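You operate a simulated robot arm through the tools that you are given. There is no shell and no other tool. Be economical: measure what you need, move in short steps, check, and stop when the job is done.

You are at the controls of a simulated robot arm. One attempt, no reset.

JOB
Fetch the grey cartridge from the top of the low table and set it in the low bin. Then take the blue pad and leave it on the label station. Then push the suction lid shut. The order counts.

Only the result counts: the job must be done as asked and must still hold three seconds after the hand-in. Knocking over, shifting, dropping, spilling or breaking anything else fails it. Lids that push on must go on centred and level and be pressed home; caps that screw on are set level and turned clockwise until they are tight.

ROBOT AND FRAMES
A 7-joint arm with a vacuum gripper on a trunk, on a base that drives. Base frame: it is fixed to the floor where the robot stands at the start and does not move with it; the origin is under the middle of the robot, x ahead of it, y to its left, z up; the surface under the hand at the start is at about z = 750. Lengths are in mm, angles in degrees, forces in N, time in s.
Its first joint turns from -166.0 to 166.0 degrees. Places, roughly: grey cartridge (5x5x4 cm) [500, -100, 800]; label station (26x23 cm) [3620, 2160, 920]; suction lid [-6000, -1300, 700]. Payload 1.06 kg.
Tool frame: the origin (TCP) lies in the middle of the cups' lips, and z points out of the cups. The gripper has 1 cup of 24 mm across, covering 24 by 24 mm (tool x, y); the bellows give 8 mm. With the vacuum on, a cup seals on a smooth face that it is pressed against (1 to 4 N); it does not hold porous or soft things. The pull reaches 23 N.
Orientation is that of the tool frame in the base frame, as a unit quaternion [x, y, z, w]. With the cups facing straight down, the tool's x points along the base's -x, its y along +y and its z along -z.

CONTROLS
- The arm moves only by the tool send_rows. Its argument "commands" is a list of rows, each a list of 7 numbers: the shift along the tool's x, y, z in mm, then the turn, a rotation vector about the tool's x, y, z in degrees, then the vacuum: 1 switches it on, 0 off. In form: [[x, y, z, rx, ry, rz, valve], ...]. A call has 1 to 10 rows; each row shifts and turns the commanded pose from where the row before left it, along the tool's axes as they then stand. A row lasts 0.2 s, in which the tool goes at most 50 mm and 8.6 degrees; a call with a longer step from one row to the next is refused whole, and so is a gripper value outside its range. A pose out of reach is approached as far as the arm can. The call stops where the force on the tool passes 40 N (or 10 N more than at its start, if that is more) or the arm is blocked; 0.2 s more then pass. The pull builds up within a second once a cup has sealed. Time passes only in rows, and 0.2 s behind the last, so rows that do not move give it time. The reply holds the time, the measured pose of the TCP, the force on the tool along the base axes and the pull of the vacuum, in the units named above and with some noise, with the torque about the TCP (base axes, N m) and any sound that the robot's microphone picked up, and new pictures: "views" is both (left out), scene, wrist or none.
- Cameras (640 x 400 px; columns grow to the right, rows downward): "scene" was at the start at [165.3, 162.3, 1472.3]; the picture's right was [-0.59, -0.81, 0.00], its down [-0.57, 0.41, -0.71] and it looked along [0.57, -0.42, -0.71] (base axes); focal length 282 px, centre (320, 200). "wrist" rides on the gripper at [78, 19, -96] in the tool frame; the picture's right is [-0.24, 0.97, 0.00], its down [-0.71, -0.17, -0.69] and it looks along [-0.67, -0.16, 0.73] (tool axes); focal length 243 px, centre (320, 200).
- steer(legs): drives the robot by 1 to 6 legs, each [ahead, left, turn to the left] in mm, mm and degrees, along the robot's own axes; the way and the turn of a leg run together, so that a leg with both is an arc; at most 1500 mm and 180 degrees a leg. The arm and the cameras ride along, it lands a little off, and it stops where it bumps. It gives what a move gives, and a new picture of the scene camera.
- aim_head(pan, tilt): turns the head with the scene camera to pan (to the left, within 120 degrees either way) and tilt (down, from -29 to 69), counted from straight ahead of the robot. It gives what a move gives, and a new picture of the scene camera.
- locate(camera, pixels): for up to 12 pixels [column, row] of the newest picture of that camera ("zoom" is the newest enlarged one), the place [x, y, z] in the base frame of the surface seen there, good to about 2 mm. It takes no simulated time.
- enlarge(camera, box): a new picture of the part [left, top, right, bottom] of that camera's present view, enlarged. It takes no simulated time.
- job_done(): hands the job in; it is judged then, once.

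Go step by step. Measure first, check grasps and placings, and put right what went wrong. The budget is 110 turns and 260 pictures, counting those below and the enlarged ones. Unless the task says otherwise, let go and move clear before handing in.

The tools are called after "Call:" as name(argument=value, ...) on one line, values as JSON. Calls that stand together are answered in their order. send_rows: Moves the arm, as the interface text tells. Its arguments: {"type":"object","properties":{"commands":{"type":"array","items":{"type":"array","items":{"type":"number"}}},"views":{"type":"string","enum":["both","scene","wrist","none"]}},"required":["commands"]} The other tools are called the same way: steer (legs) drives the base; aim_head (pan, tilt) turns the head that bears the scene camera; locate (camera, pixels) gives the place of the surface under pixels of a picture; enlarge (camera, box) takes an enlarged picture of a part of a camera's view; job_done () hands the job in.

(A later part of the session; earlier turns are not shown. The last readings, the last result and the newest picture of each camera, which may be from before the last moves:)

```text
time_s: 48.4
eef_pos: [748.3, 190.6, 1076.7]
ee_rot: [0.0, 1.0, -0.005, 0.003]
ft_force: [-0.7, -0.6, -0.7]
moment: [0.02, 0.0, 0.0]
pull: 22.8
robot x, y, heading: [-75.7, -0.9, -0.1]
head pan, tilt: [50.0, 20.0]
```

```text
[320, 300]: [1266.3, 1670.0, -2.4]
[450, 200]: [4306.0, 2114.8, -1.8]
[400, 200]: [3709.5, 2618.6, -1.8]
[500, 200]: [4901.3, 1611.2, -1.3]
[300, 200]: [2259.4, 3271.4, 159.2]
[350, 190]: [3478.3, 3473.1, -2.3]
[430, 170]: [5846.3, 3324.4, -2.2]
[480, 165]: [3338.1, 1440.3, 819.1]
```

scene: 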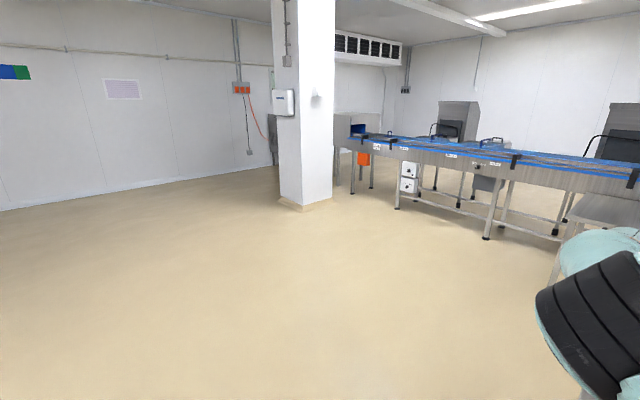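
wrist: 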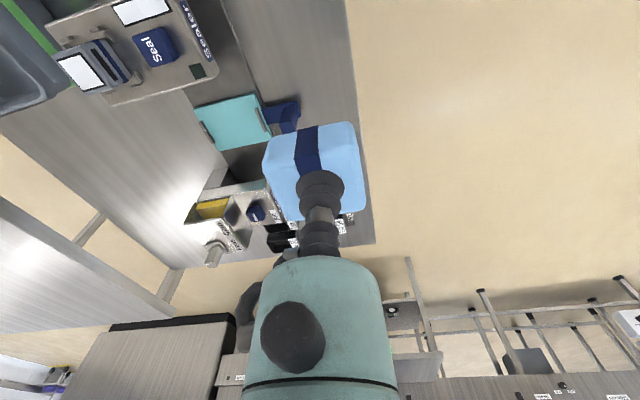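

The conveyor is at right; I'll enlarge it to find the label station near (3620,2160).

Call:
enlarge(camera="scene", box=[330, 90, 640, 250])

Call:
locate(camera="zoom", pixels=[[95, 120], [130, 130], [250, 133], [330, 140], [300, 155], [380, 150], [210, 200], [70, 100], [500, 190], [450, 160], [340, 300], [560, 230]])

```text
2.06 times, centred on (485, 170) of scene
```

zoom: 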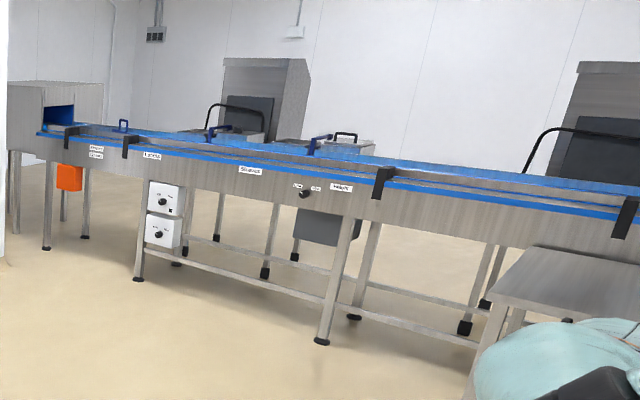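

```text
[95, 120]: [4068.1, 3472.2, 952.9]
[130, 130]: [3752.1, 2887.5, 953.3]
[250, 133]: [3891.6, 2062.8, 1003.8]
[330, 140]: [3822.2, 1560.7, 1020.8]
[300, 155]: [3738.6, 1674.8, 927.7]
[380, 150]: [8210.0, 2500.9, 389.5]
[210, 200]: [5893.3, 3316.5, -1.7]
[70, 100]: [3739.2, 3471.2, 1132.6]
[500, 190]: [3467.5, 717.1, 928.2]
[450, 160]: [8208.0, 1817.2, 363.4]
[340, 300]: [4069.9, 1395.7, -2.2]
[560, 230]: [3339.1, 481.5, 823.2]
```

The conveyor's front runs near x≈3500–3750; the way is clear on the left. I'll drive left 2160 mm, then ahead about 2000 mm, keeping the hand high.

Call:
steer(legs=[[-150, 0, 0], [0, 1400, 0], [0, 760, 0], [1500, 0, 0], [700, 0, 0]])

Call:
aim_head(pan=0, tilt=20)

```text
time_s: 70.2
eef_pos: [2736.1, 2398.3, 1077.5]
ee_rot: [-0.012, 1.0, -0.005, 0.003]
ft_force: [-0.4, 0.0, 0.2]
moment: [-0.02, 0.01, 0.02]
pull: 23.0
robot x, y, heading: [1918.8, 2192.1, 0.8]
head pan, tilt: [50.0, 20.0]
```

scene: 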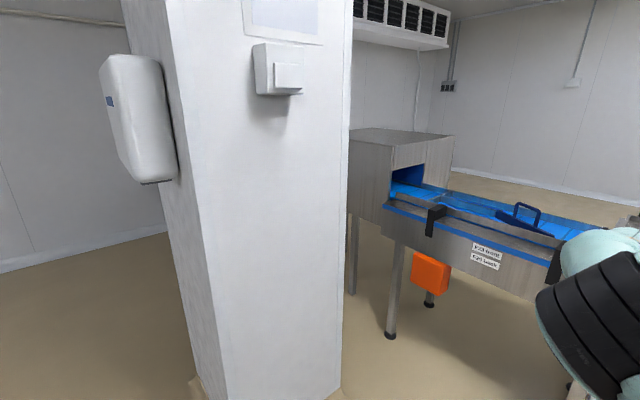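

```text
time_s: 71.4
eef_pos: [2736.8, 2397.6, 1075.6]
ee_rot: [-0.012, 1.0, -0.004, 0.003]
ft_force: [-0.2, -0.2, -0.2]
moment: [-0.02, 0.03, 0.03]
pull: 23.2
robot x, y, heading: [1916.6, 2193.2, 0.7]
head pan, tilt: [0.0, 20.0]
```

scene: 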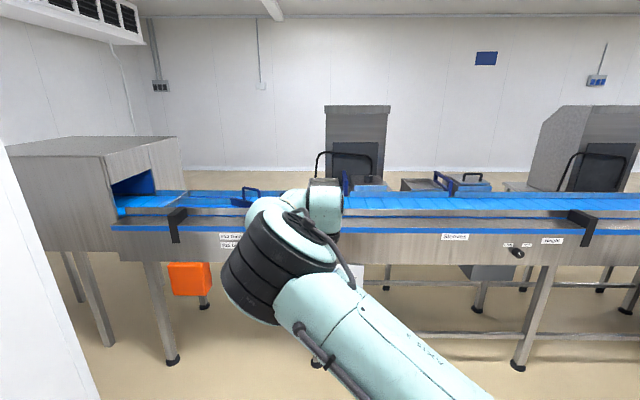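

The arm hides the middle part. I'll enlarge labels and the wrist view for the label station.

Call:
enlarge(camera="scene", box=[110, 160, 350, 310])

Call:
enlarge(camera="scene", box=[340, 160, 580, 310])

Call:
enlarge(camera="wrist", box=[0, 0, 640, 400])

```text
2.67 times, centred on (230, 235) of scene
```

zoom: 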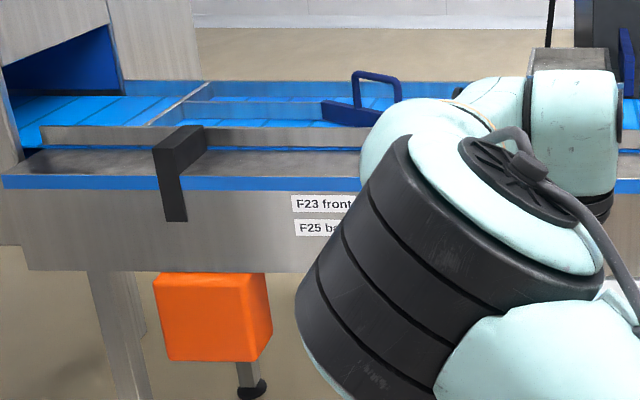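

```text
2.67 times, centred on (460, 235) of scene
```

zoom: 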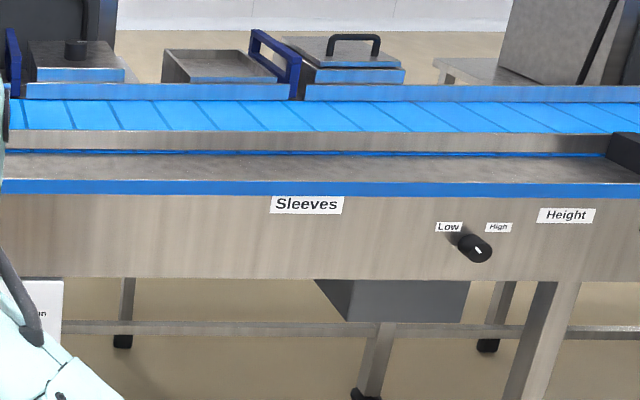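

```text
1.00 times, centred on (320, 200) of wrist (not enlarged: the box is as wide or as high as the picture)
```

zoom: 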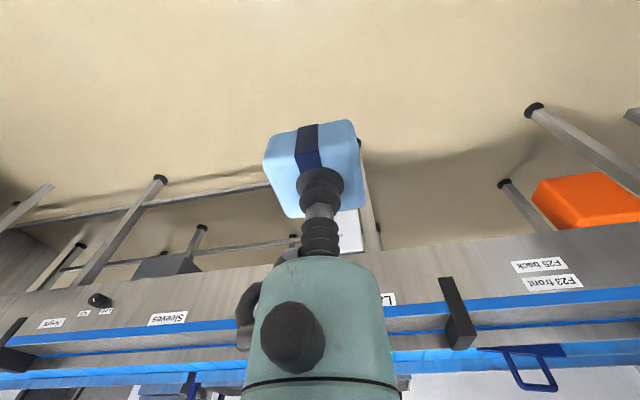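

A side label "La…" is near (388,298) in the wrist view, so the label station is there. I'll drive 650 mm closer and swing the hand right to see it.

Call:
steer(legs=[[650, 0, 0]])

Call:
send_rows(commands=[[0, -48, -5, 0, 0, 0, 1], [0, -48, -5, 0, 0, 0, 1], [0, -48, -5, 0, 0, 0, 1], [0, -48, -5, 0, 0, 0, 1], [0, -48, -5, 0, 0, 0, 1], [0, -48, -5, 0, 0, 0, 1]])

```text
time_s: 75.1
eef_pos: [3397.9, 2399.6, 1077.7]
ee_rot: [-0.007, 1.0, -0.004, 0.003]
ft_force: [-0.2, -0.5, -0.6]
moment: [0.0, 0.02, 0.0]
pull: 22.7
robot x, y, heading: [2577.3, 2200.1, 0.3]
head pan, tilt: [0.0, 20.0]
```

scene: 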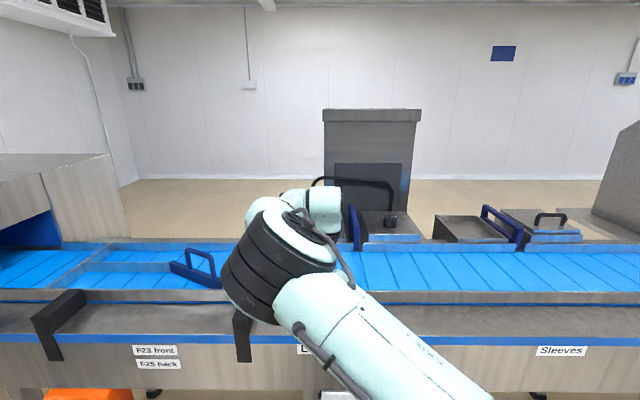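

```text
time_s: 76.5
eef_pos: [3404.0, 2113.3, 1111.1]
ee_rot: [-0.008, 1.0, -0.005, 0.003]
ft_force: [-0.1, 0.2, -0.2]
moment: [0.01, 0.03, -0.02]
pull: 22.8
robot x, y, heading: [2575.7, 2202.4, 0.5]
head pan, tilt: [0.0, 20.0]
```

scene: 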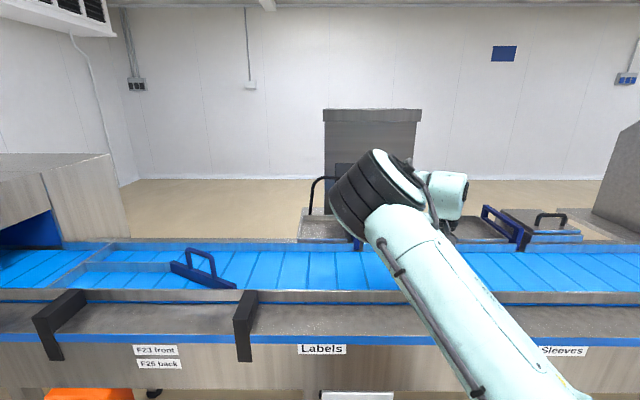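
wrist: 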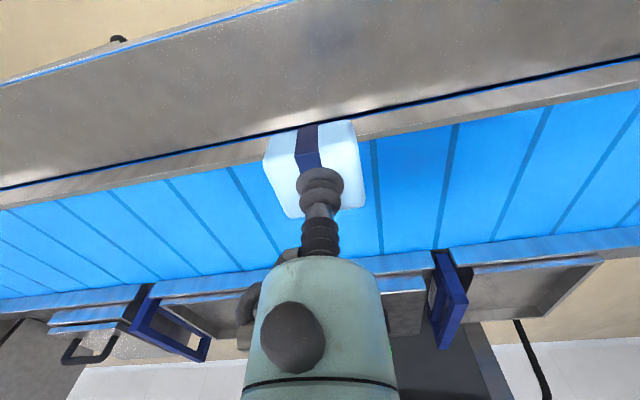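

The "Labels" tag is at (322,349), below the steel ledge. I'll measure the ledge above it.

Call:
locate(camera="scene", pixels=[[322, 349], [322, 320], [322, 308], [322, 333], [322, 297], [322, 270], [265, 318], [245, 320], [400, 320], [300, 346], [347, 346]])

Call:
enlarge(camera="scene", box=[220, 230, 420, 355])

Call:
locate(camera="wrist", pixels=[[320, 60], [320, 100], [320, 20], [240, 75], [400, 75], [330, 115]])

```text
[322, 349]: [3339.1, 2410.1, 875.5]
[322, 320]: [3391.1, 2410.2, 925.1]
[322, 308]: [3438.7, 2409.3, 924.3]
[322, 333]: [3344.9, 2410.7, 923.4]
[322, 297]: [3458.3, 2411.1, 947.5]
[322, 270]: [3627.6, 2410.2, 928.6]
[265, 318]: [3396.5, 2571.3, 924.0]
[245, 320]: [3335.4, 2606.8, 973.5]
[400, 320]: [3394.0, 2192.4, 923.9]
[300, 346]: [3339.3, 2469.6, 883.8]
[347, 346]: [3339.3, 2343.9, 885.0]
```

```text
3.20 times, centred on (320, 292) of scene
```

zoom: 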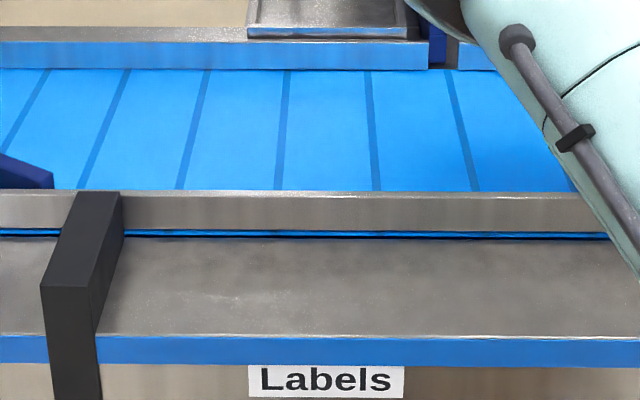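

```text
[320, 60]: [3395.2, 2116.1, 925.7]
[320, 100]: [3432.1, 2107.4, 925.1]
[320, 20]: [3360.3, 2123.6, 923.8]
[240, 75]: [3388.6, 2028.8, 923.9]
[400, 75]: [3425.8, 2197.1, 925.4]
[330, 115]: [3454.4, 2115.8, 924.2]
```

The ledge is only 110 mm deep at x 3340–3450, so a 26x23 cm station at x≈3620 would be on the belt itself or at the far side. I'll measure features around there from the wrist view.

Call:
locate(camera="wrist", pixels=[[200, 170], [200, 220], [200, 272], [220, 300], [400, 240], [400, 262], [405, 300], [450, 300], [440, 260], [500, 280], [155, 320], [100, 320]])

Call:
send_rows(commands=[[30, -48, -5, 0, 0, 0, 1], [30, -48, -5, 0, 0, 0, 1], [30, -48, -5, 0, 0, 0, 1], [0, -48, -5, 0, 0, 0, 1], [0, -48, 0, 0, 0, 0, 1], [0, -48, 0, 0, 0, 0, 1]])

```text
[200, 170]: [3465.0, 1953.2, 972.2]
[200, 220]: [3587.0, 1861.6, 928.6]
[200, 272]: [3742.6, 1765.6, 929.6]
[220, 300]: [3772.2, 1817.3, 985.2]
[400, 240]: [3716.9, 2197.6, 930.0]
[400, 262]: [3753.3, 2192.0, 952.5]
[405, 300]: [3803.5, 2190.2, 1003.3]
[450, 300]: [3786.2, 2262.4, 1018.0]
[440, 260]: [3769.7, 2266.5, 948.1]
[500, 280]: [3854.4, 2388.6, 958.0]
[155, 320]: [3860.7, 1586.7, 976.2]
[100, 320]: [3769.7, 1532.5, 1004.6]
```

```text
refused: row 1 steps farther than a row can; nothing moved
```

Call:
send_rows(commands=[[15, -45, -5, 0, 0, 0, 1], [15, -45, -5, 0, 0, 0, 1], [15, -45, -5, 0, 0, 0, 1], [15, -45, -5, 0, 0, 0, 1], [15, -45, 0, 0, 0, 0, 1], [15, -45, 0, 0, 0, 0, 1], [15, -45, 0, 0, 0, 0, 1]])

Call:
aim_head(pan=0, tilt=35)

Call:
enlarge(camera="scene", box=[220, 70, 420, 195])

```text
time_s: 78.1
eef_pos: [3320.5, 1863.6, 1130.4]
ee_rot: [-0.007, 1.0, -0.005, 0.004]
ft_force: [-0.6, 0.6, -0.5]
moment: [0.0, 0.02, 0.02]
pull: 22.8
out of reach, approached as far as the arm can: row 6, 7
robot x, y, heading: [2577.0, 2203.9, 0.2]
head pan, tilt: [0.0, 20.0]
```

scene: 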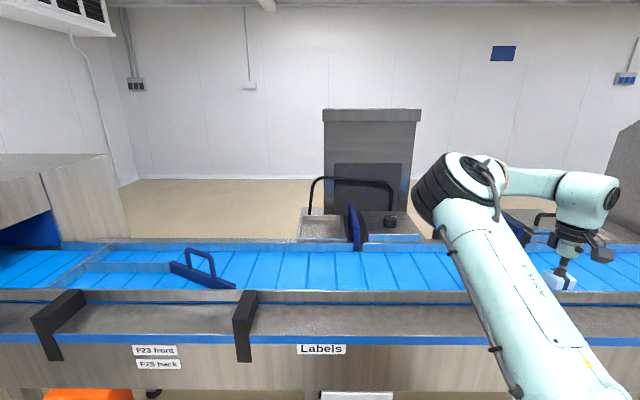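
wrist: 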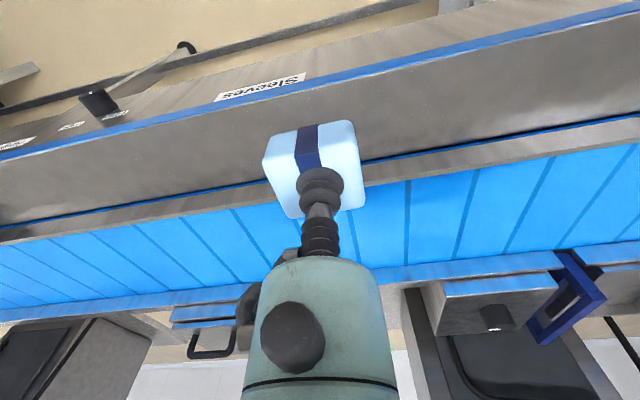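

```text
time_s: 78.8
eef_pos: [3322.0, 1864.0, 1129.4]
ee_rot: [-0.007, 1.0, -0.003, 0.004]
ft_force: [-0.1, -0.2, -0.4]
moment: [0.01, -0.02, -0.03]
pull: 22.6
robot x, y, heading: [2575.3, 2198.6, 0.4]
head pan, tilt: [0.0, 35.0]
```

scene: 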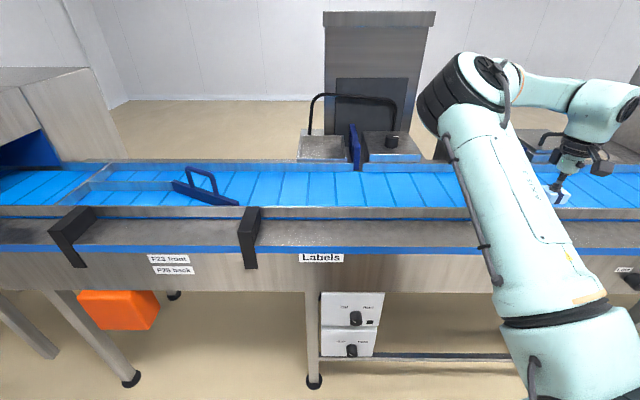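

```text
3.20 times, centred on (320, 132) of scene
```

zoom: 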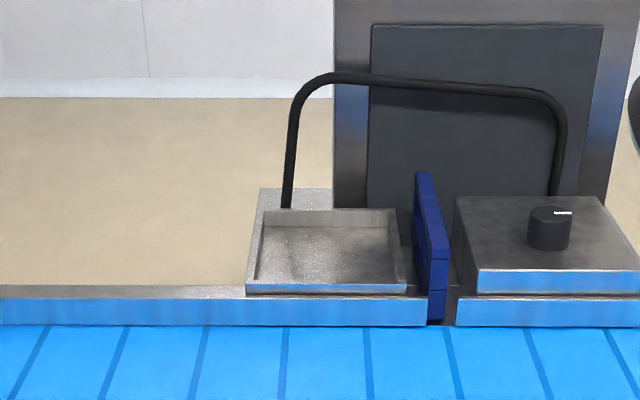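

The belt spans x 3465–3740 at z≈929, and there are a tray and a knob box behind it. I'll measure those to see what lines up with y≈2160.

Call:
locate(camera="zoom", pixels=[[325, 255], [260, 280], [395, 285], [390, 215], [275, 215], [480, 285], [635, 285], [455, 200], [605, 200], [437, 300], [430, 180], [550, 310]])

Call:
locate(camera="scene", pixels=[[320, 175], [320, 202], [380, 190], [400, 180], [210, 180], [205, 200], [100, 190], [430, 200], [360, 175]])

```text
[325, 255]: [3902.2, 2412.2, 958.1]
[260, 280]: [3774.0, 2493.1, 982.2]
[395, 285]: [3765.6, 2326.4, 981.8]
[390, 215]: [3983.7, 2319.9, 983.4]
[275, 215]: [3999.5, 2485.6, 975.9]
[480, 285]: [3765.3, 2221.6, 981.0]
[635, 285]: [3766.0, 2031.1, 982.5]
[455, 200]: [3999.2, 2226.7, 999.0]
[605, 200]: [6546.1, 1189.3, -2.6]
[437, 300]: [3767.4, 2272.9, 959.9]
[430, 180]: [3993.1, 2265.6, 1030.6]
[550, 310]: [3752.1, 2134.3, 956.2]
```

```text
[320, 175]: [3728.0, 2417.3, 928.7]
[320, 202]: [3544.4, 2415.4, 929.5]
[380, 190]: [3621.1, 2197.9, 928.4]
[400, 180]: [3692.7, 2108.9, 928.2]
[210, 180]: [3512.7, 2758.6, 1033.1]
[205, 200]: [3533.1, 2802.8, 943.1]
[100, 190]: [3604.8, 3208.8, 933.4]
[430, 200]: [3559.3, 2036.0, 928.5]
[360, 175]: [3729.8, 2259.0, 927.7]
```

The given point (3620,2160,≈928) lies exactly on the belt's middle, so that's where the pad goes. I'll drive 150 mm closer, then bring the hand over that point.

Call:
steer(legs=[[150, 0, 0]])

Call:
enlarge(camera="scene", box=[220, 130, 480, 290])

```text
time_s: 80.2
eef_pos: [3471.5, 1862.9, 1129.8]
ee_rot: [-0.005, 1.0, -0.004, 0.003]
ft_force: [0.2, -0.8, 0.2]
moment: [-0.03, -0.01, -0.02]
pull: 23.1
robot x, y, heading: [2727.8, 2201.0, 0.3]
head pan, tilt: [0.0, 35.0]
```

scene: 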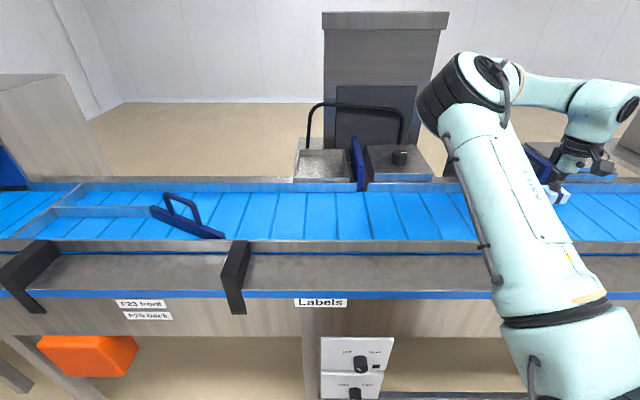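

```text
2.46 times, centred on (350, 210) of scene
```

zoom: 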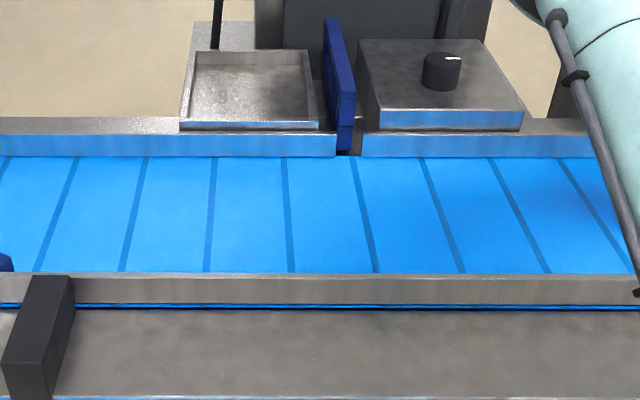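

Moving the hand to over (3620,2160).

Call:
send_rows(commands=[[-15, 37, 0, 0, 0, 0, 1], [-15, 37, 0, 0, 0, 0, 1], [-15, 37, 0, 0, 0, 0, 1], [-20, 37, 0, 0, 0, 0, 1], [-21, 37, 0, 0, 0, 0, 1], [-21, 37, 0, 0, 0, 0, 1], [-21, 37, 0, 0, 0, 0, 1], [-21, 37, 0, 0, 0, 0, 1], [0, 0, 0, 0, 0, 0, 1]])

```text
time_s: 82.2
eef_pos: [3614.4, 2161.2, 1128.6]
ee_rot: [-0.005, 1.0, -0.004, 0.003]
ft_force: [-0.2, 0.8, -0.1]
moment: [-0.03, 0.01, -0.01]
pull: 23.9
robot x, y, heading: [2724.1, 2198.9, 0.3]
head pan, tilt: [0.0, 35.0]
```

scene: 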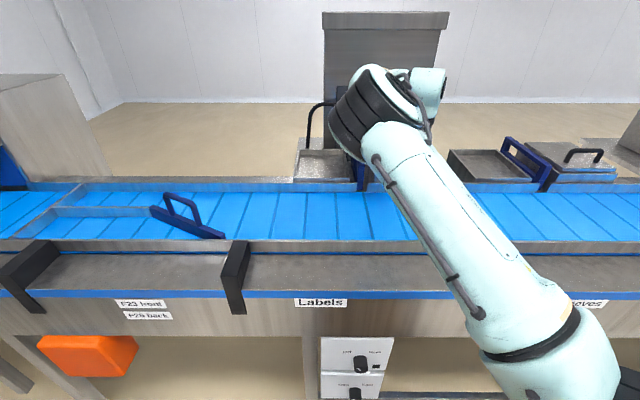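
wrist: 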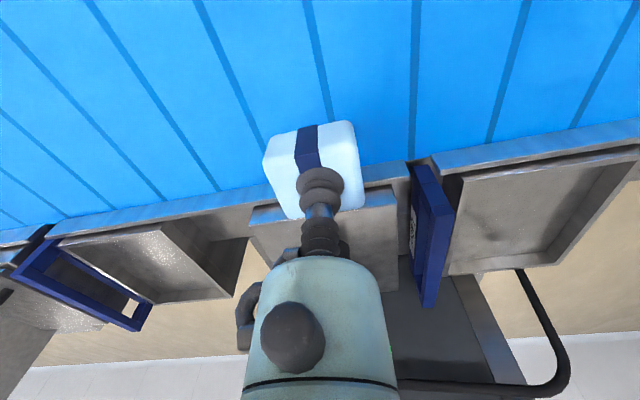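

The pad is over (3614,2161) and the belt stripes have not shifted, so it stands still. Lowering to just above.

Call:
send_rows(commands=[[-4, 0, 40, 0, 0, 0, 1], [0, 0, 40, 0, 0, 0, 1], [0, 0, 40, 0, 0, 0, 1], [0, 0, 30, 0, 0, 0, 1], [0, 0, 10, 0, 0, 0, 1], [0, 0, 0, 0, 0, 0, 1]])

```text
time_s: 83.6
eef_pos: [3622.5, 2160.2, 967.1]
ee_rot: [-0.005, 1.0, -0.004, 0.003]
ft_force: [1.4, 0.6, -0.7]
moment: [0.0, -0.01, -0.02]
pull: 22.9
robot x, y, heading: [2723.8, 2198.0, 0.3]
head pan, tilt: [0.0, 35.0]
```

scene: 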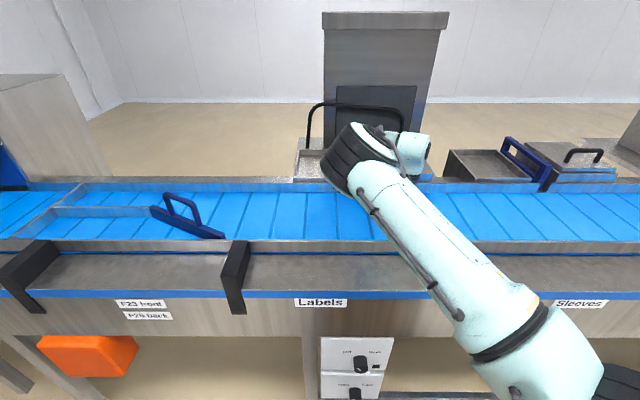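
wrist: 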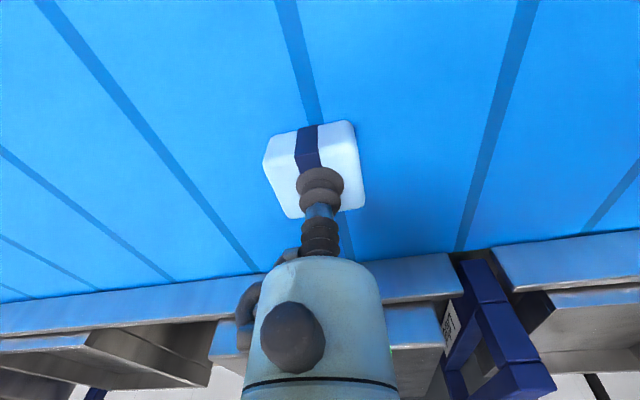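

The pad hangs about 10 mm above the belt. Easing down the rest gently.

Call:
send_rows(commands=[[0, 0, 5, 0, 0, 0, 1], [0, 0, 3, 0, 0, 0, 1], [0, 0, 1.5, 0, 0, 0, 1], [0, 0, 0, 0, 0, 0, 1]], views="none")

```text
time_s: 84.6
eef_pos: [3622.7, 2158.9, 960.0]
ee_rot: [-0.006, 1.0, -0.005, 0.003]
ft_force: [4.7, 0.7, 8.0]
moment: [0.07, 0.01, -0.03]
pull: 22.7
robot x, y, heading: [2726.5, 2204.0, 0.5]
head pan, tilt: [0.0, 35.0]
```

Contact (8 N upward). Releasing and rising.

Call:
send_rows(commands=[[0, 0, -1, 0, 0, 0, 0], [0, 0, 0, 0, 0, 0, 0], [0, 0, 0, 0, 0, 0, 0], [0, 0, -5, 0, 0, 0, 0], [0, 0, -20, 0, 0, 0, 0], [0, 0, -40, 0, 0, 0, 0], [0, 0, -45, 0, 0, 0, 0], [0, 0, -45, 0, 0, 0, 0]])

```text
time_s: 86.4
eef_pos: [3620.5, 2158.2, 1116.1]
ee_rot: [-0.005, 1.0, -0.004, 0.003]
ft_force: [0.1, 0.1, -0.6]
moment: [0.0, 0.01, 0.0]
pull: 0.0
robot x, y, heading: [2725.1, 2199.9, 0.1]
head pan, tilt: [0.0, 35.0]
```

scene: 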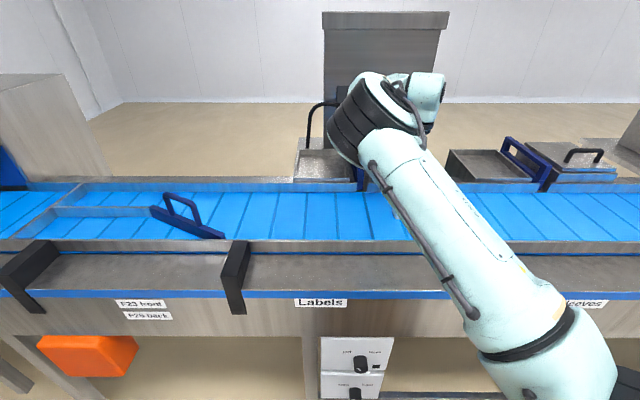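
wrist: 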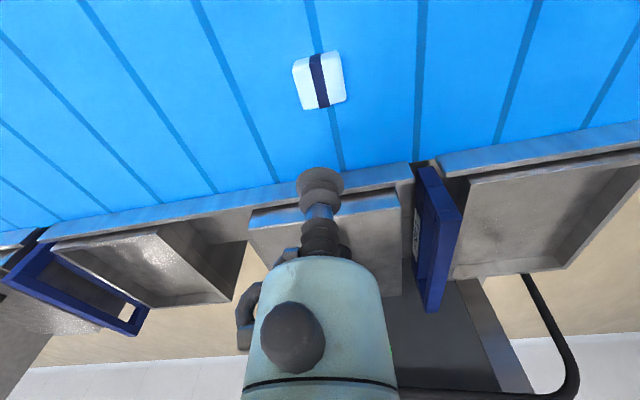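

The pad lies on the belt at (319,80). I'll check its place and read the tag on the navy frame at (415,235).

Call:
locate(camera="wrist", pixels=[[319, 80], [296, 64], [337, 52], [344, 98], [305, 108]])

Call:
enlarge(camera="wrist", box=[360, 160, 520, 260])

```text
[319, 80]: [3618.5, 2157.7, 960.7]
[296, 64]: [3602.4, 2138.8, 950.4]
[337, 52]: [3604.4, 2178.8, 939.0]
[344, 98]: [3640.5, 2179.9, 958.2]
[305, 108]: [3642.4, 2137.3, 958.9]
```

```text
4.00 times, centred on (440, 210) of wrist
```

zoom: 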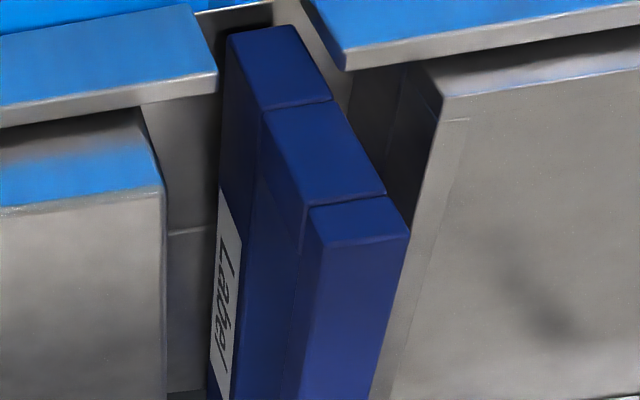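

The pad rests level on the belt at (3620,2158), beside the "Label" gate. Now to the suction lid: I'll back off to x≈0, turn round, and look.

Call:
steer(legs=[[-1400, 0, 0], [-1300, 0, 0], [0, 0, 180]])

Call:
aim_head(pan=-60, tilt=15)

Call:
aim_head(pan=60, tilt=15)

```text
time_s: 106.8
eef_pos: [-866.8, 2151.2, 1116.1]
ee_rot: [1.0, 0.028, -0.004, -0.005]
ft_force: [1.1, 0.2, -0.3]
moment: [-0.01, -0.01, 0.02]
pull: 0.1
robot x, y, heading: [28.3, 2147.3, -177.1]
head pan, tilt: [0.0, 35.0]
```

scene: 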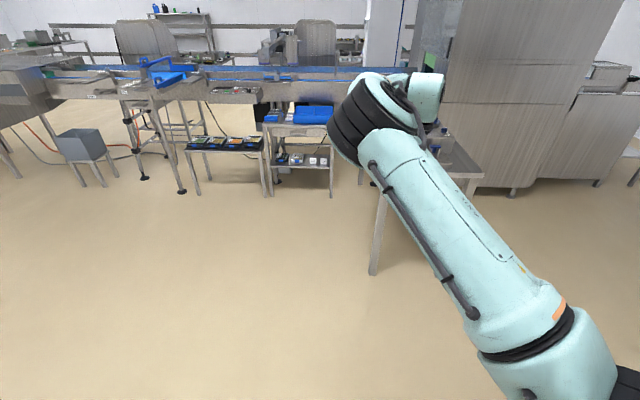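

```text
time_s: 108.2
eef_pos: [-866.5, 2150.9, 1115.6]
ee_rot: [1.0, 0.027, -0.003, -0.005]
ft_force: [0.2, 0.8, -0.8]
moment: [0.0, -0.03, -0.03]
pull: 0.0
robot x, y, heading: [28.4, 2145.0, -177.2]
head pan, tilt: [-60.0, 15.0]
```

scene: 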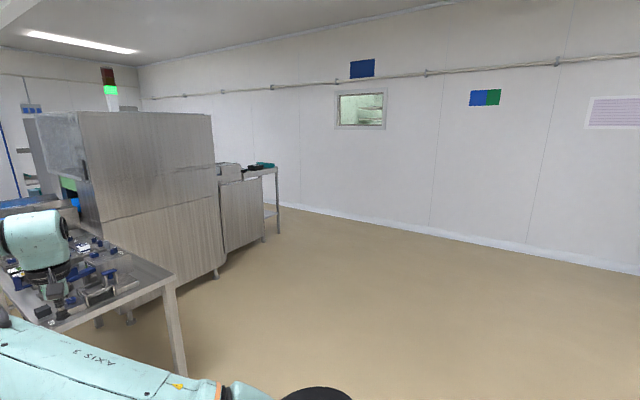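

```text
time_s: 110.2
eef_pos: [-866.9, 2151.2, 1115.8]
ee_rot: [1.0, 0.027, -0.004, -0.004]
ft_force: [-0.4, -0.3, 0.3]
moment: [0.0, 0.01, 0.03]
pull: 0.0
robot x, y, heading: [31.1, 2144.7, -177.0]
head pan, tilt: [60.0, 15.0]
```

scene: 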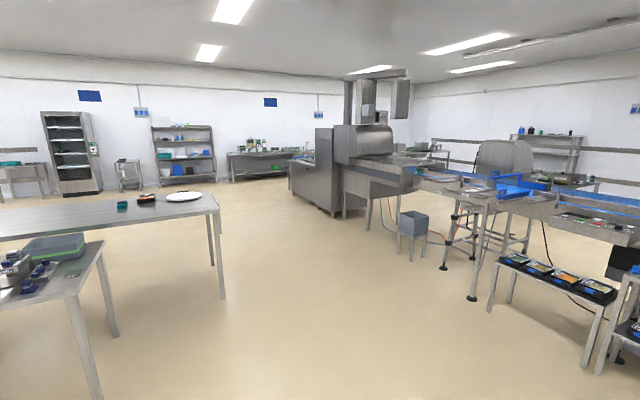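

The suction lid lies beyond the second conveyor line. I'll map the floor and obstacles to plan a route.

Call:
locate(camera="scene", pixels=[[300, 190], [335, 215], [260, 180], [250, 150], [390, 95], [410, 255], [470, 298], [370, 225], [300, 165], [440, 145], [220, 298], [540, 150]])

Call:
aim_head(pan=25, tilt=10)

Call:
locate(camera="scene", pixels=[[100, 230], [50, 200], [150, 250], [200, 160], [300, 160], [320, 200], [250, 150], [350, 150], [100, 150], [50, 150], [280, 280], [400, 200]])

```text
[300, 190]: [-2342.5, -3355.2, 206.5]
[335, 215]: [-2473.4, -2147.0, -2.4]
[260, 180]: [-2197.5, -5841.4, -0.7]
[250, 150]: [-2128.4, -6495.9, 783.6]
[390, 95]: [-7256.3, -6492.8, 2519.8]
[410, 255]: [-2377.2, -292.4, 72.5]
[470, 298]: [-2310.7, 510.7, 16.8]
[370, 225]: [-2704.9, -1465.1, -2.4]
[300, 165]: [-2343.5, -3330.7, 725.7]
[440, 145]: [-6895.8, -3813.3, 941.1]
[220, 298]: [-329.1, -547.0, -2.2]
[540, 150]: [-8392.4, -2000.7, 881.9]
```

```text
time_s: 111.2
eef_pos: [-866.5, 2150.6, 1115.5]
ee_rot: [1.0, 0.027, -0.004, -0.004]
ft_force: [-0.2, 0.1, 0.2]
moment: [-0.01, 0.0, 0.0]
pull: 0.1
robot x, y, heading: [27.0, 2144.7, -177.4]
head pan, tilt: [25.0, 10.0]
```

scene: 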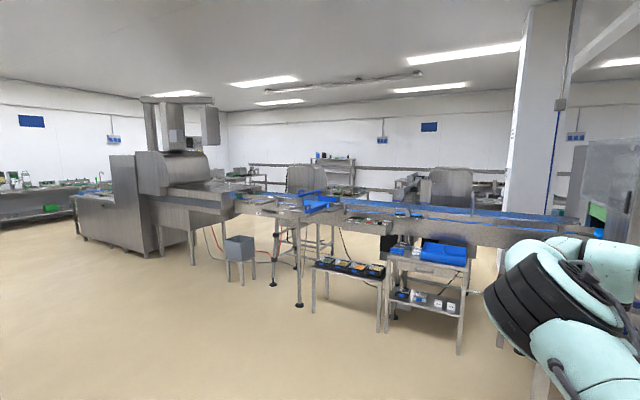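

```text
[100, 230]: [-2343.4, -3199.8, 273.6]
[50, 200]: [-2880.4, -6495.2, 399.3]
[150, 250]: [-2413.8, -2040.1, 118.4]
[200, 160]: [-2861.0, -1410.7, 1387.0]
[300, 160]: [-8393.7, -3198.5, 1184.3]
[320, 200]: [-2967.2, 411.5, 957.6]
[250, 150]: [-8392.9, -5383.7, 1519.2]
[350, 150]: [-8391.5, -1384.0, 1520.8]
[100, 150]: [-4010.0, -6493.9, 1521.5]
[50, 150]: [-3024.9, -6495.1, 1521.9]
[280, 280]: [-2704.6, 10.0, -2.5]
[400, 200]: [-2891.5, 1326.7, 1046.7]
```

The second line spans x≈-2340…-3000 and ends at y≈-3350, with a gap before the wall table at y≈-5840. I'll turn to face -y and drive down the aisle at x≈-1250.

Call:
steer(legs=[[0, 0, 87], [1000, -700, 0], [900, -580, 0], [1500, 0, 0], [1500, 0, 0], [1300, 0, 0]])

```text
time_s: 146.2
eef_pos: [-1525.2, -4892.2, 1116.1]
ee_rot: [0.72, 0.694, -0.005, 0.0]
ft_force: [0.2, -0.7, 0.2]
moment: [-0.01, -0.01, -0.01]
pull: 0.0
robot x, y, heading: [-1443.2, -3998.8, -92.4]
head pan, tilt: [25.0, 10.0]
```

scene: 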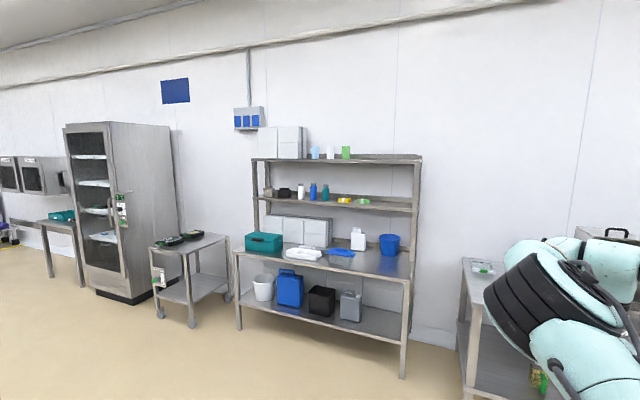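

Through the aisle at (-1443,-3999). A little further, then I'll turn right to face -x and look.

Call:
steer(legs=[[500, 0, 0], [0, 0, -88]])

Call:
aim_head(pan=-35, tilt=10)

Call:
locate(camera="scene", pixels=[[100, 300], [200, 250], [300, 250], [400, 250], [200, 200], [300, 200], [400, 200], [500, 200], [100, 220], [550, 250], [250, 180], [350, 180]])

```text
time_s: 152.9
eef_pos: [-2355.2, -4442.6, 1116.8]
ee_rot: [1.0, -0.005, -0.003, -0.004]
ft_force: [0.2, 0.7, -1.0]
moment: [-0.01, 0.0, 0.0]
pull: 0.1
robot x, y, heading: [-1465.7, -4501.6, 179.2]
head pan, tilt: [25.0, 10.0]
```

scene: 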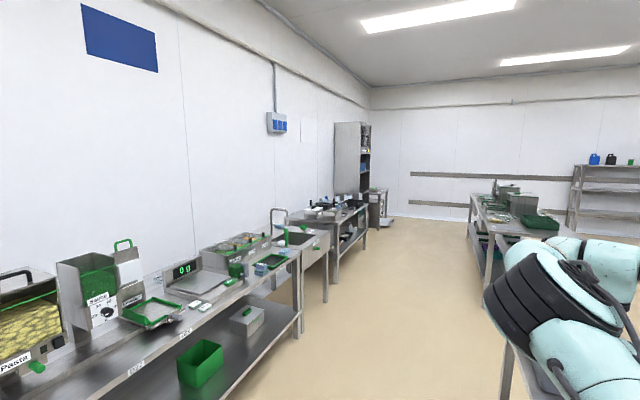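

```text
time_s: 154.2
eef_pos: [-2355.6, -4443.6, 1115.8]
ee_rot: [1.0, -0.005, -0.004, -0.004]
ft_force: [-0.1, -0.3, -0.4]
moment: [-0.02, -0.03, 0.02]
pull: 0.1
robot x, y, heading: [-1463.4, -4502.3, 178.8]
head pan, tilt: [-35.0, 10.0]
```

scene: 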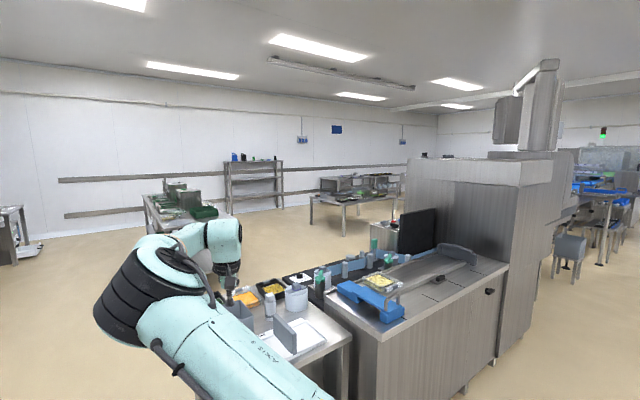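

```text
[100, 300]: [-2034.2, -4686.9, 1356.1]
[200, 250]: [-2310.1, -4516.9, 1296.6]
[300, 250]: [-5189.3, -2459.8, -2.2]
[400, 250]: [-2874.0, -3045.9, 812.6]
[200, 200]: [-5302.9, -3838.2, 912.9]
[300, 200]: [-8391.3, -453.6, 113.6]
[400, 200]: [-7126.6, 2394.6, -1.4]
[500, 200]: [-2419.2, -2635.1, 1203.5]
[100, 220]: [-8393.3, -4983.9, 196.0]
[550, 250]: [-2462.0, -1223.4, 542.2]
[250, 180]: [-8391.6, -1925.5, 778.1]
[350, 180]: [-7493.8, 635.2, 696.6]
```

A low table at (350,190) stands far off; the lid may be there. I'll enlarge it.

Call:
enlarge(camera="scene", box=[280, 150, 440, 250])

Call:
locate(camera="zoom", pixels=[[130, 190], [220, 215], [280, 195], [130, 300], [250, 330], [200, 140], [330, 120], [460, 150], [420, 200]])

Call:
locate(camera="scene", pixels=[[150, 205], [240, 220], [185, 230], [250, 300], [350, 335], [255, 265], [298, 345], [230, 240]])

```text
4.00 times, centred on (360, 200) of scene
```

zoom: 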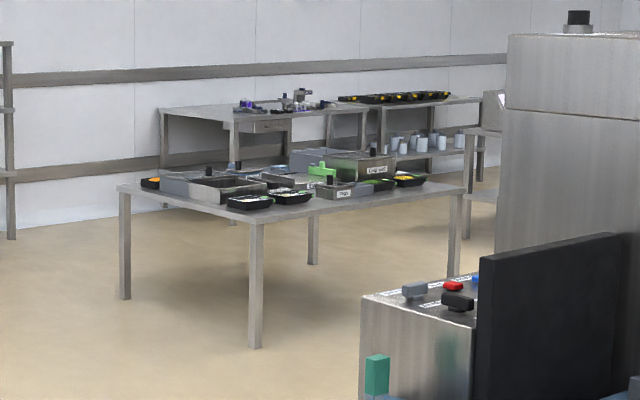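

```text
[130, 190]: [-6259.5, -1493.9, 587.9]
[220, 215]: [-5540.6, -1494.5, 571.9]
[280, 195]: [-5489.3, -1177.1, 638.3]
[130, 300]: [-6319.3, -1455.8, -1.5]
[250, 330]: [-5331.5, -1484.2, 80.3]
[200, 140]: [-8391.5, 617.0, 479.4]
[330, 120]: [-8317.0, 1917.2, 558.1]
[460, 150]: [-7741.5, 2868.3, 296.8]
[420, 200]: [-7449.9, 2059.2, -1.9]
```

```text
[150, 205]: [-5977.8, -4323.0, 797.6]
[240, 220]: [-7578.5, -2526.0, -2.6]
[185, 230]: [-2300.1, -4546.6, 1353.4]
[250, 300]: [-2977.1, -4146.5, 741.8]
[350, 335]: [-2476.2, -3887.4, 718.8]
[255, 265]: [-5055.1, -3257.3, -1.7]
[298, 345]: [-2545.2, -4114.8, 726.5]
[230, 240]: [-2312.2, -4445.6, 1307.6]
```

The lid table's front is at y≈-1494, x≈-6300…-5300. I'll shift left to clear the nearby table, go ahead to x≈-4200, and look right.

Call:
steer(legs=[[0, 400, 0], [1400, 0, 0], [1200, 0, 0]])

Call:
aim_head(pan=-75, tilt=15)

```text
time_s: 169.1
eef_pos: [-4978.0, -4789.5, 1115.6]
ee_rot: [1.0, -0.011, -0.003, -0.005]
ft_force: [-0.8, 0.2, -0.4]
moment: [0.0, 0.02, 0.03]
pull: 0.1
robot x, y, heading: [-4088.7, -4857.6, 178.6]
head pan, tilt: [-35.0, 10.0]
```

scene: 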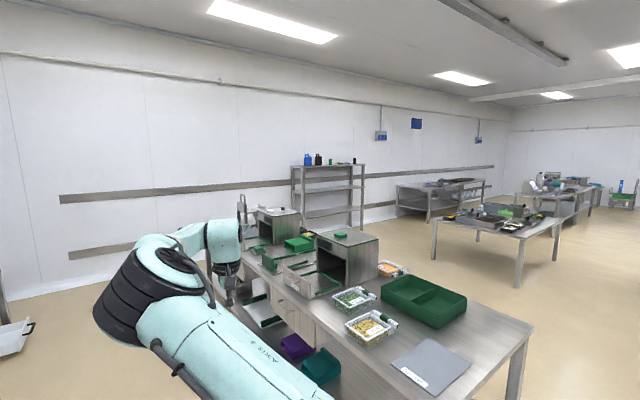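

```text
time_s: 170.2
eef_pos: [-4978.4, -4789.7, 1115.9]
ee_rot: [1.0, -0.011, -0.003, -0.004]
ft_force: [0.6, 0.1, 1.2]
moment: [0.01, 0.04, -0.02]
pull: 0.2
robot x, y, heading: [-4084.0, -4858.9, 178.6]
head pan, tilt: [-75.0, 15.0]
```

scene: 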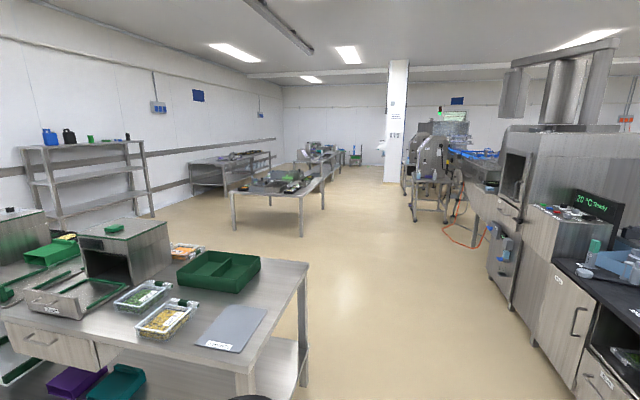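

I'll measure the corridor between the box table and the machine before turning.

Call:
locate(camera="scene", pixels=[[305, 265], [245, 375], [110, 365], [310, 300], [515, 300], [570, 400], [440, 220], [480, 275], [110, 230], [300, 235], [235, 225], [220, 290]])

```text
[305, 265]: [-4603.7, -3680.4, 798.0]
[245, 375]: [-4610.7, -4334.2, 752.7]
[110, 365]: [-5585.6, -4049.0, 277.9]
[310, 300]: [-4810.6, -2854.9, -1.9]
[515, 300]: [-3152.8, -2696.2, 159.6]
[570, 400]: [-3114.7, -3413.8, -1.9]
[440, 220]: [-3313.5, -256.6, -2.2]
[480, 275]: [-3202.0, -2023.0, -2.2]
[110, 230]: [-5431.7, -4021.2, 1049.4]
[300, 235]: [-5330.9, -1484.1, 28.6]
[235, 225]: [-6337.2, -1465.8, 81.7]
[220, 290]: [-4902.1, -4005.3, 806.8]
```

The corridor is x≈-4600…-3110. I'll back to its middle, turn to face +y, and drive up, then left toward the lid table.

Call:
steer(legs=[[-230, 0, 0], [0, 0, -88.6], [1300, 0, 0], [1200, 0, 0]])

Call:
aim_head(pan=50, tilt=20)

```text
time_s: 187.4
eef_pos: [-3806.3, -1497.2, 1116.1]
ee_rot: [0.713, -0.701, 0.001, -0.006]
ft_force: [-0.3, 0.2, -0.4]
moment: [-0.01, 0.03, 0.04]
pull: 0.1
robot x, y, heading: [-3839.1, -2392.1, 90.6]
head pan, tilt: [-75.0, 15.0]
```

scene: 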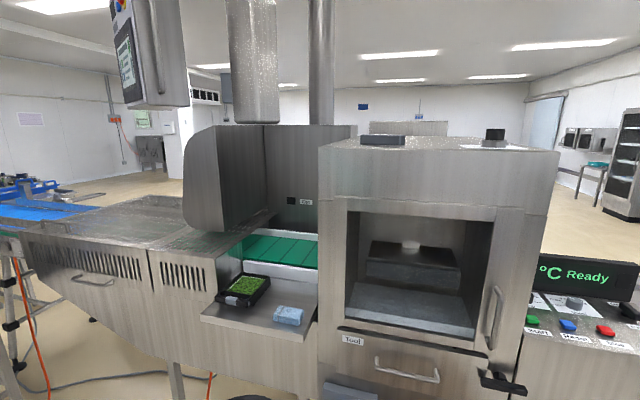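

```text
time_s: 189.4
eef_pos: [-3806.9, -1496.6, 1115.0]
ee_rot: [0.714, -0.701, 0.001, -0.005]
ft_force: [0.3, -0.5, -0.4]
moment: [-0.01, -0.03, 0.0]
pull: 0.1
robot x, y, heading: [-3844.5, -2393.0, 90.5]
head pan, tilt: [50.0, 20.0]
```

scene: 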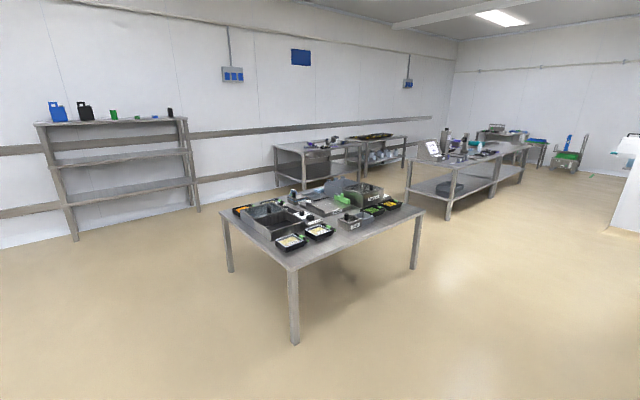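

In the earlier picture there was another light-blue block at (288,316) on the machine's tray. I'll look at it, and enlarge the lid table.

Call:
enlarge(camera="scene", box=[215, 165, 435, 300])

Call:
aim_head(pan=-75, tilt=25)

Call:
enlarge(camera="scene", box=[190, 200, 350, 300])

```text
2.91 times, centred on (325, 232) of scene
```

zoom: 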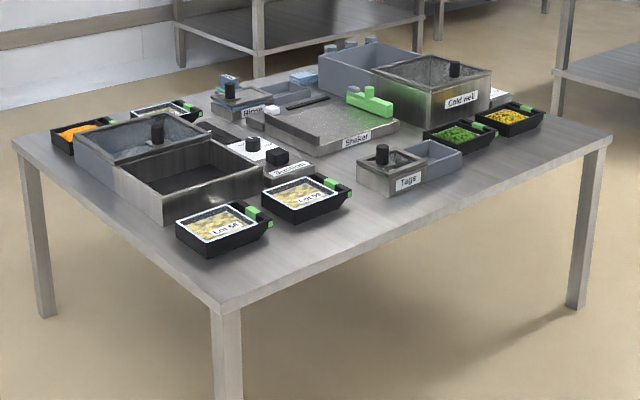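

```text
time_s: 191.5
eef_pos: [-3806.9, -1498.2, 1117.1]
ee_rot: [0.713, -0.701, 0.0, -0.005]
ft_force: [0.1, 0.6, 0.5]
moment: [0.01, 0.02, 0.02]
pull: 0.1
robot x, y, heading: [-3841.6, -2393.8, 90.6]
head pan, tilt: [-75.0, 25.0]
```

scene: 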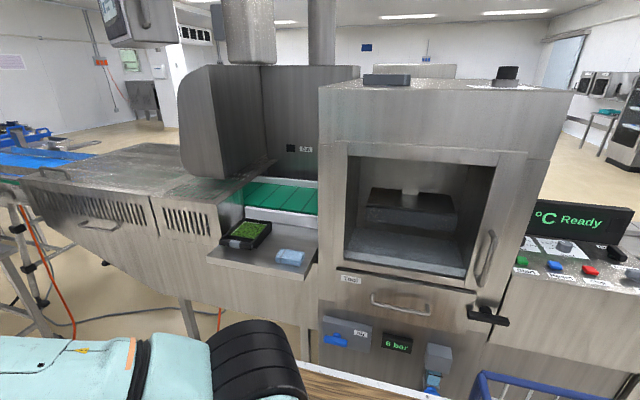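

```text
4.00 times, centred on (270, 250) of scene
```

zoom: 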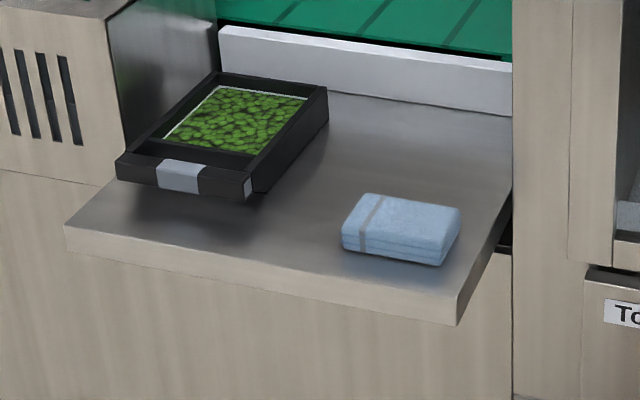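

That is a folded cloth, not a pad, so the pad placed is right. On the lid table a "Suction" tag sits beside a box with a half-open lid; I'll drive left toward it.

Call:
steer(legs=[[0, 1100, 0], [0, 1000, 0]])

Call:
aim_head(pan=0, tilt=35)

```text
time_s: 202.0
eef_pos: [-5907.0, -1502.0, 1115.8]
ee_rot: [0.709, -0.706, 0.001, -0.005]
ft_force: [0.2, 0.8, 0.3]
moment: [0.01, 0.01, -0.01]
pull: 0.1
robot x, y, heading: [-5953.8, -2395.1, 89.5]
head pan, tilt: [-75.0, 25.0]
```

scene: 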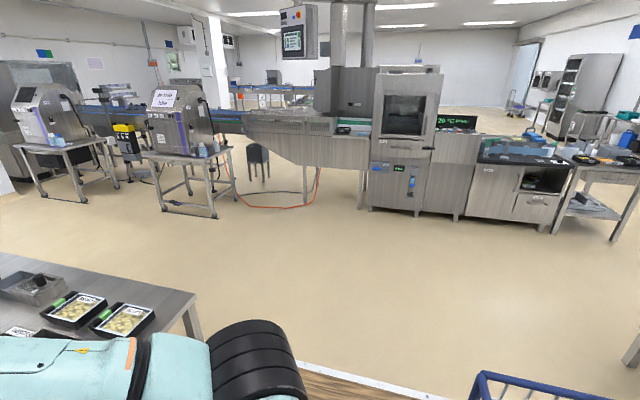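

```text
time_s: 203.4
eef_pos: [-5907.7, -1501.9, 1115.7]
ee_rot: [0.708, -0.706, 0.001, -0.005]
ft_force: [-0.1, -0.3, -0.2]
moment: [-0.01, -0.02, -0.01]
pull: 0.1
robot x, y, heading: [-5954.0, -2394.5, 89.7]
head pan, tilt: [0.0, 35.0]
```

scene: 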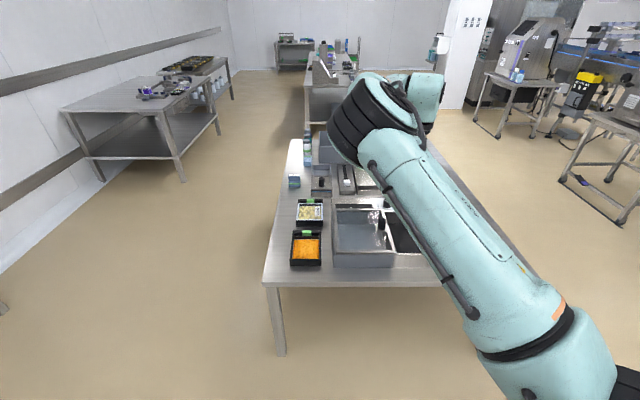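

The suction box is at (385,235), with its lid slid left. I'll take the wrist view and zooms.

Call:
enlarge(camera="scene", box=[260, 150, 480, 290])

Call:
enlarge(camera="wrist", box=[0, 0, 640, 400])

Call:
locate(camera="scene", pixels=[[335, 208], [334, 265], [393, 265], [360, 230], [383, 210], [388, 250], [400, 235], [384, 228], [334, 250], [300, 180]])

```text
2.86 times, centred on (370, 220) of scene
```

zoom: 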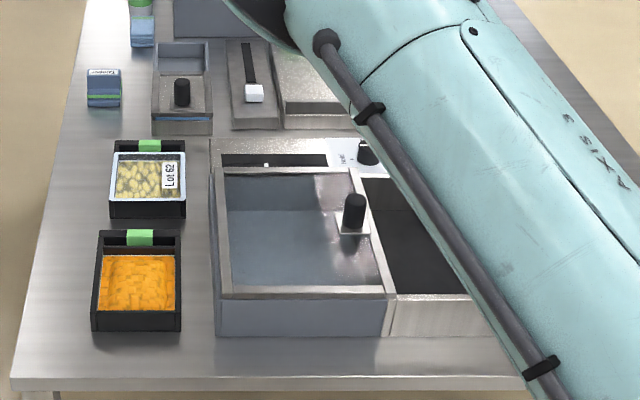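

```text
1.00 times, centred on (320, 200) of wrist (not enlarged: the box is as wide or as high as the picture)
```

zoom: 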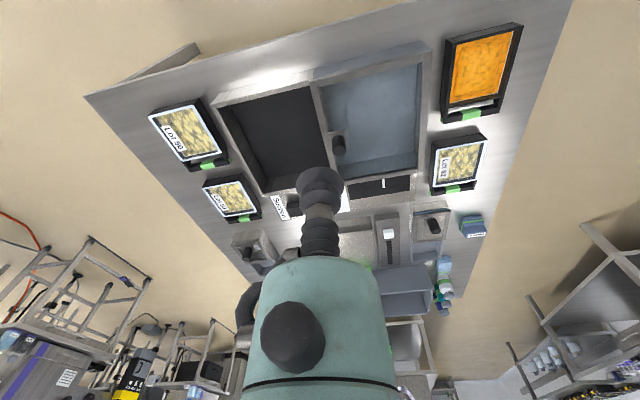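

```text
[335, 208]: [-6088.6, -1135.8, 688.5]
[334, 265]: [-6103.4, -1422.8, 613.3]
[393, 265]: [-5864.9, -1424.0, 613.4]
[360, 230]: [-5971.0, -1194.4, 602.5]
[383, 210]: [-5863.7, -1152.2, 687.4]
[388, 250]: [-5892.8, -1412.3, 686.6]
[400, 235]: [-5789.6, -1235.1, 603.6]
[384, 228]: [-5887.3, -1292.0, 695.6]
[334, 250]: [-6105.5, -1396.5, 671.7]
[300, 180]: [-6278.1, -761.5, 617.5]
```

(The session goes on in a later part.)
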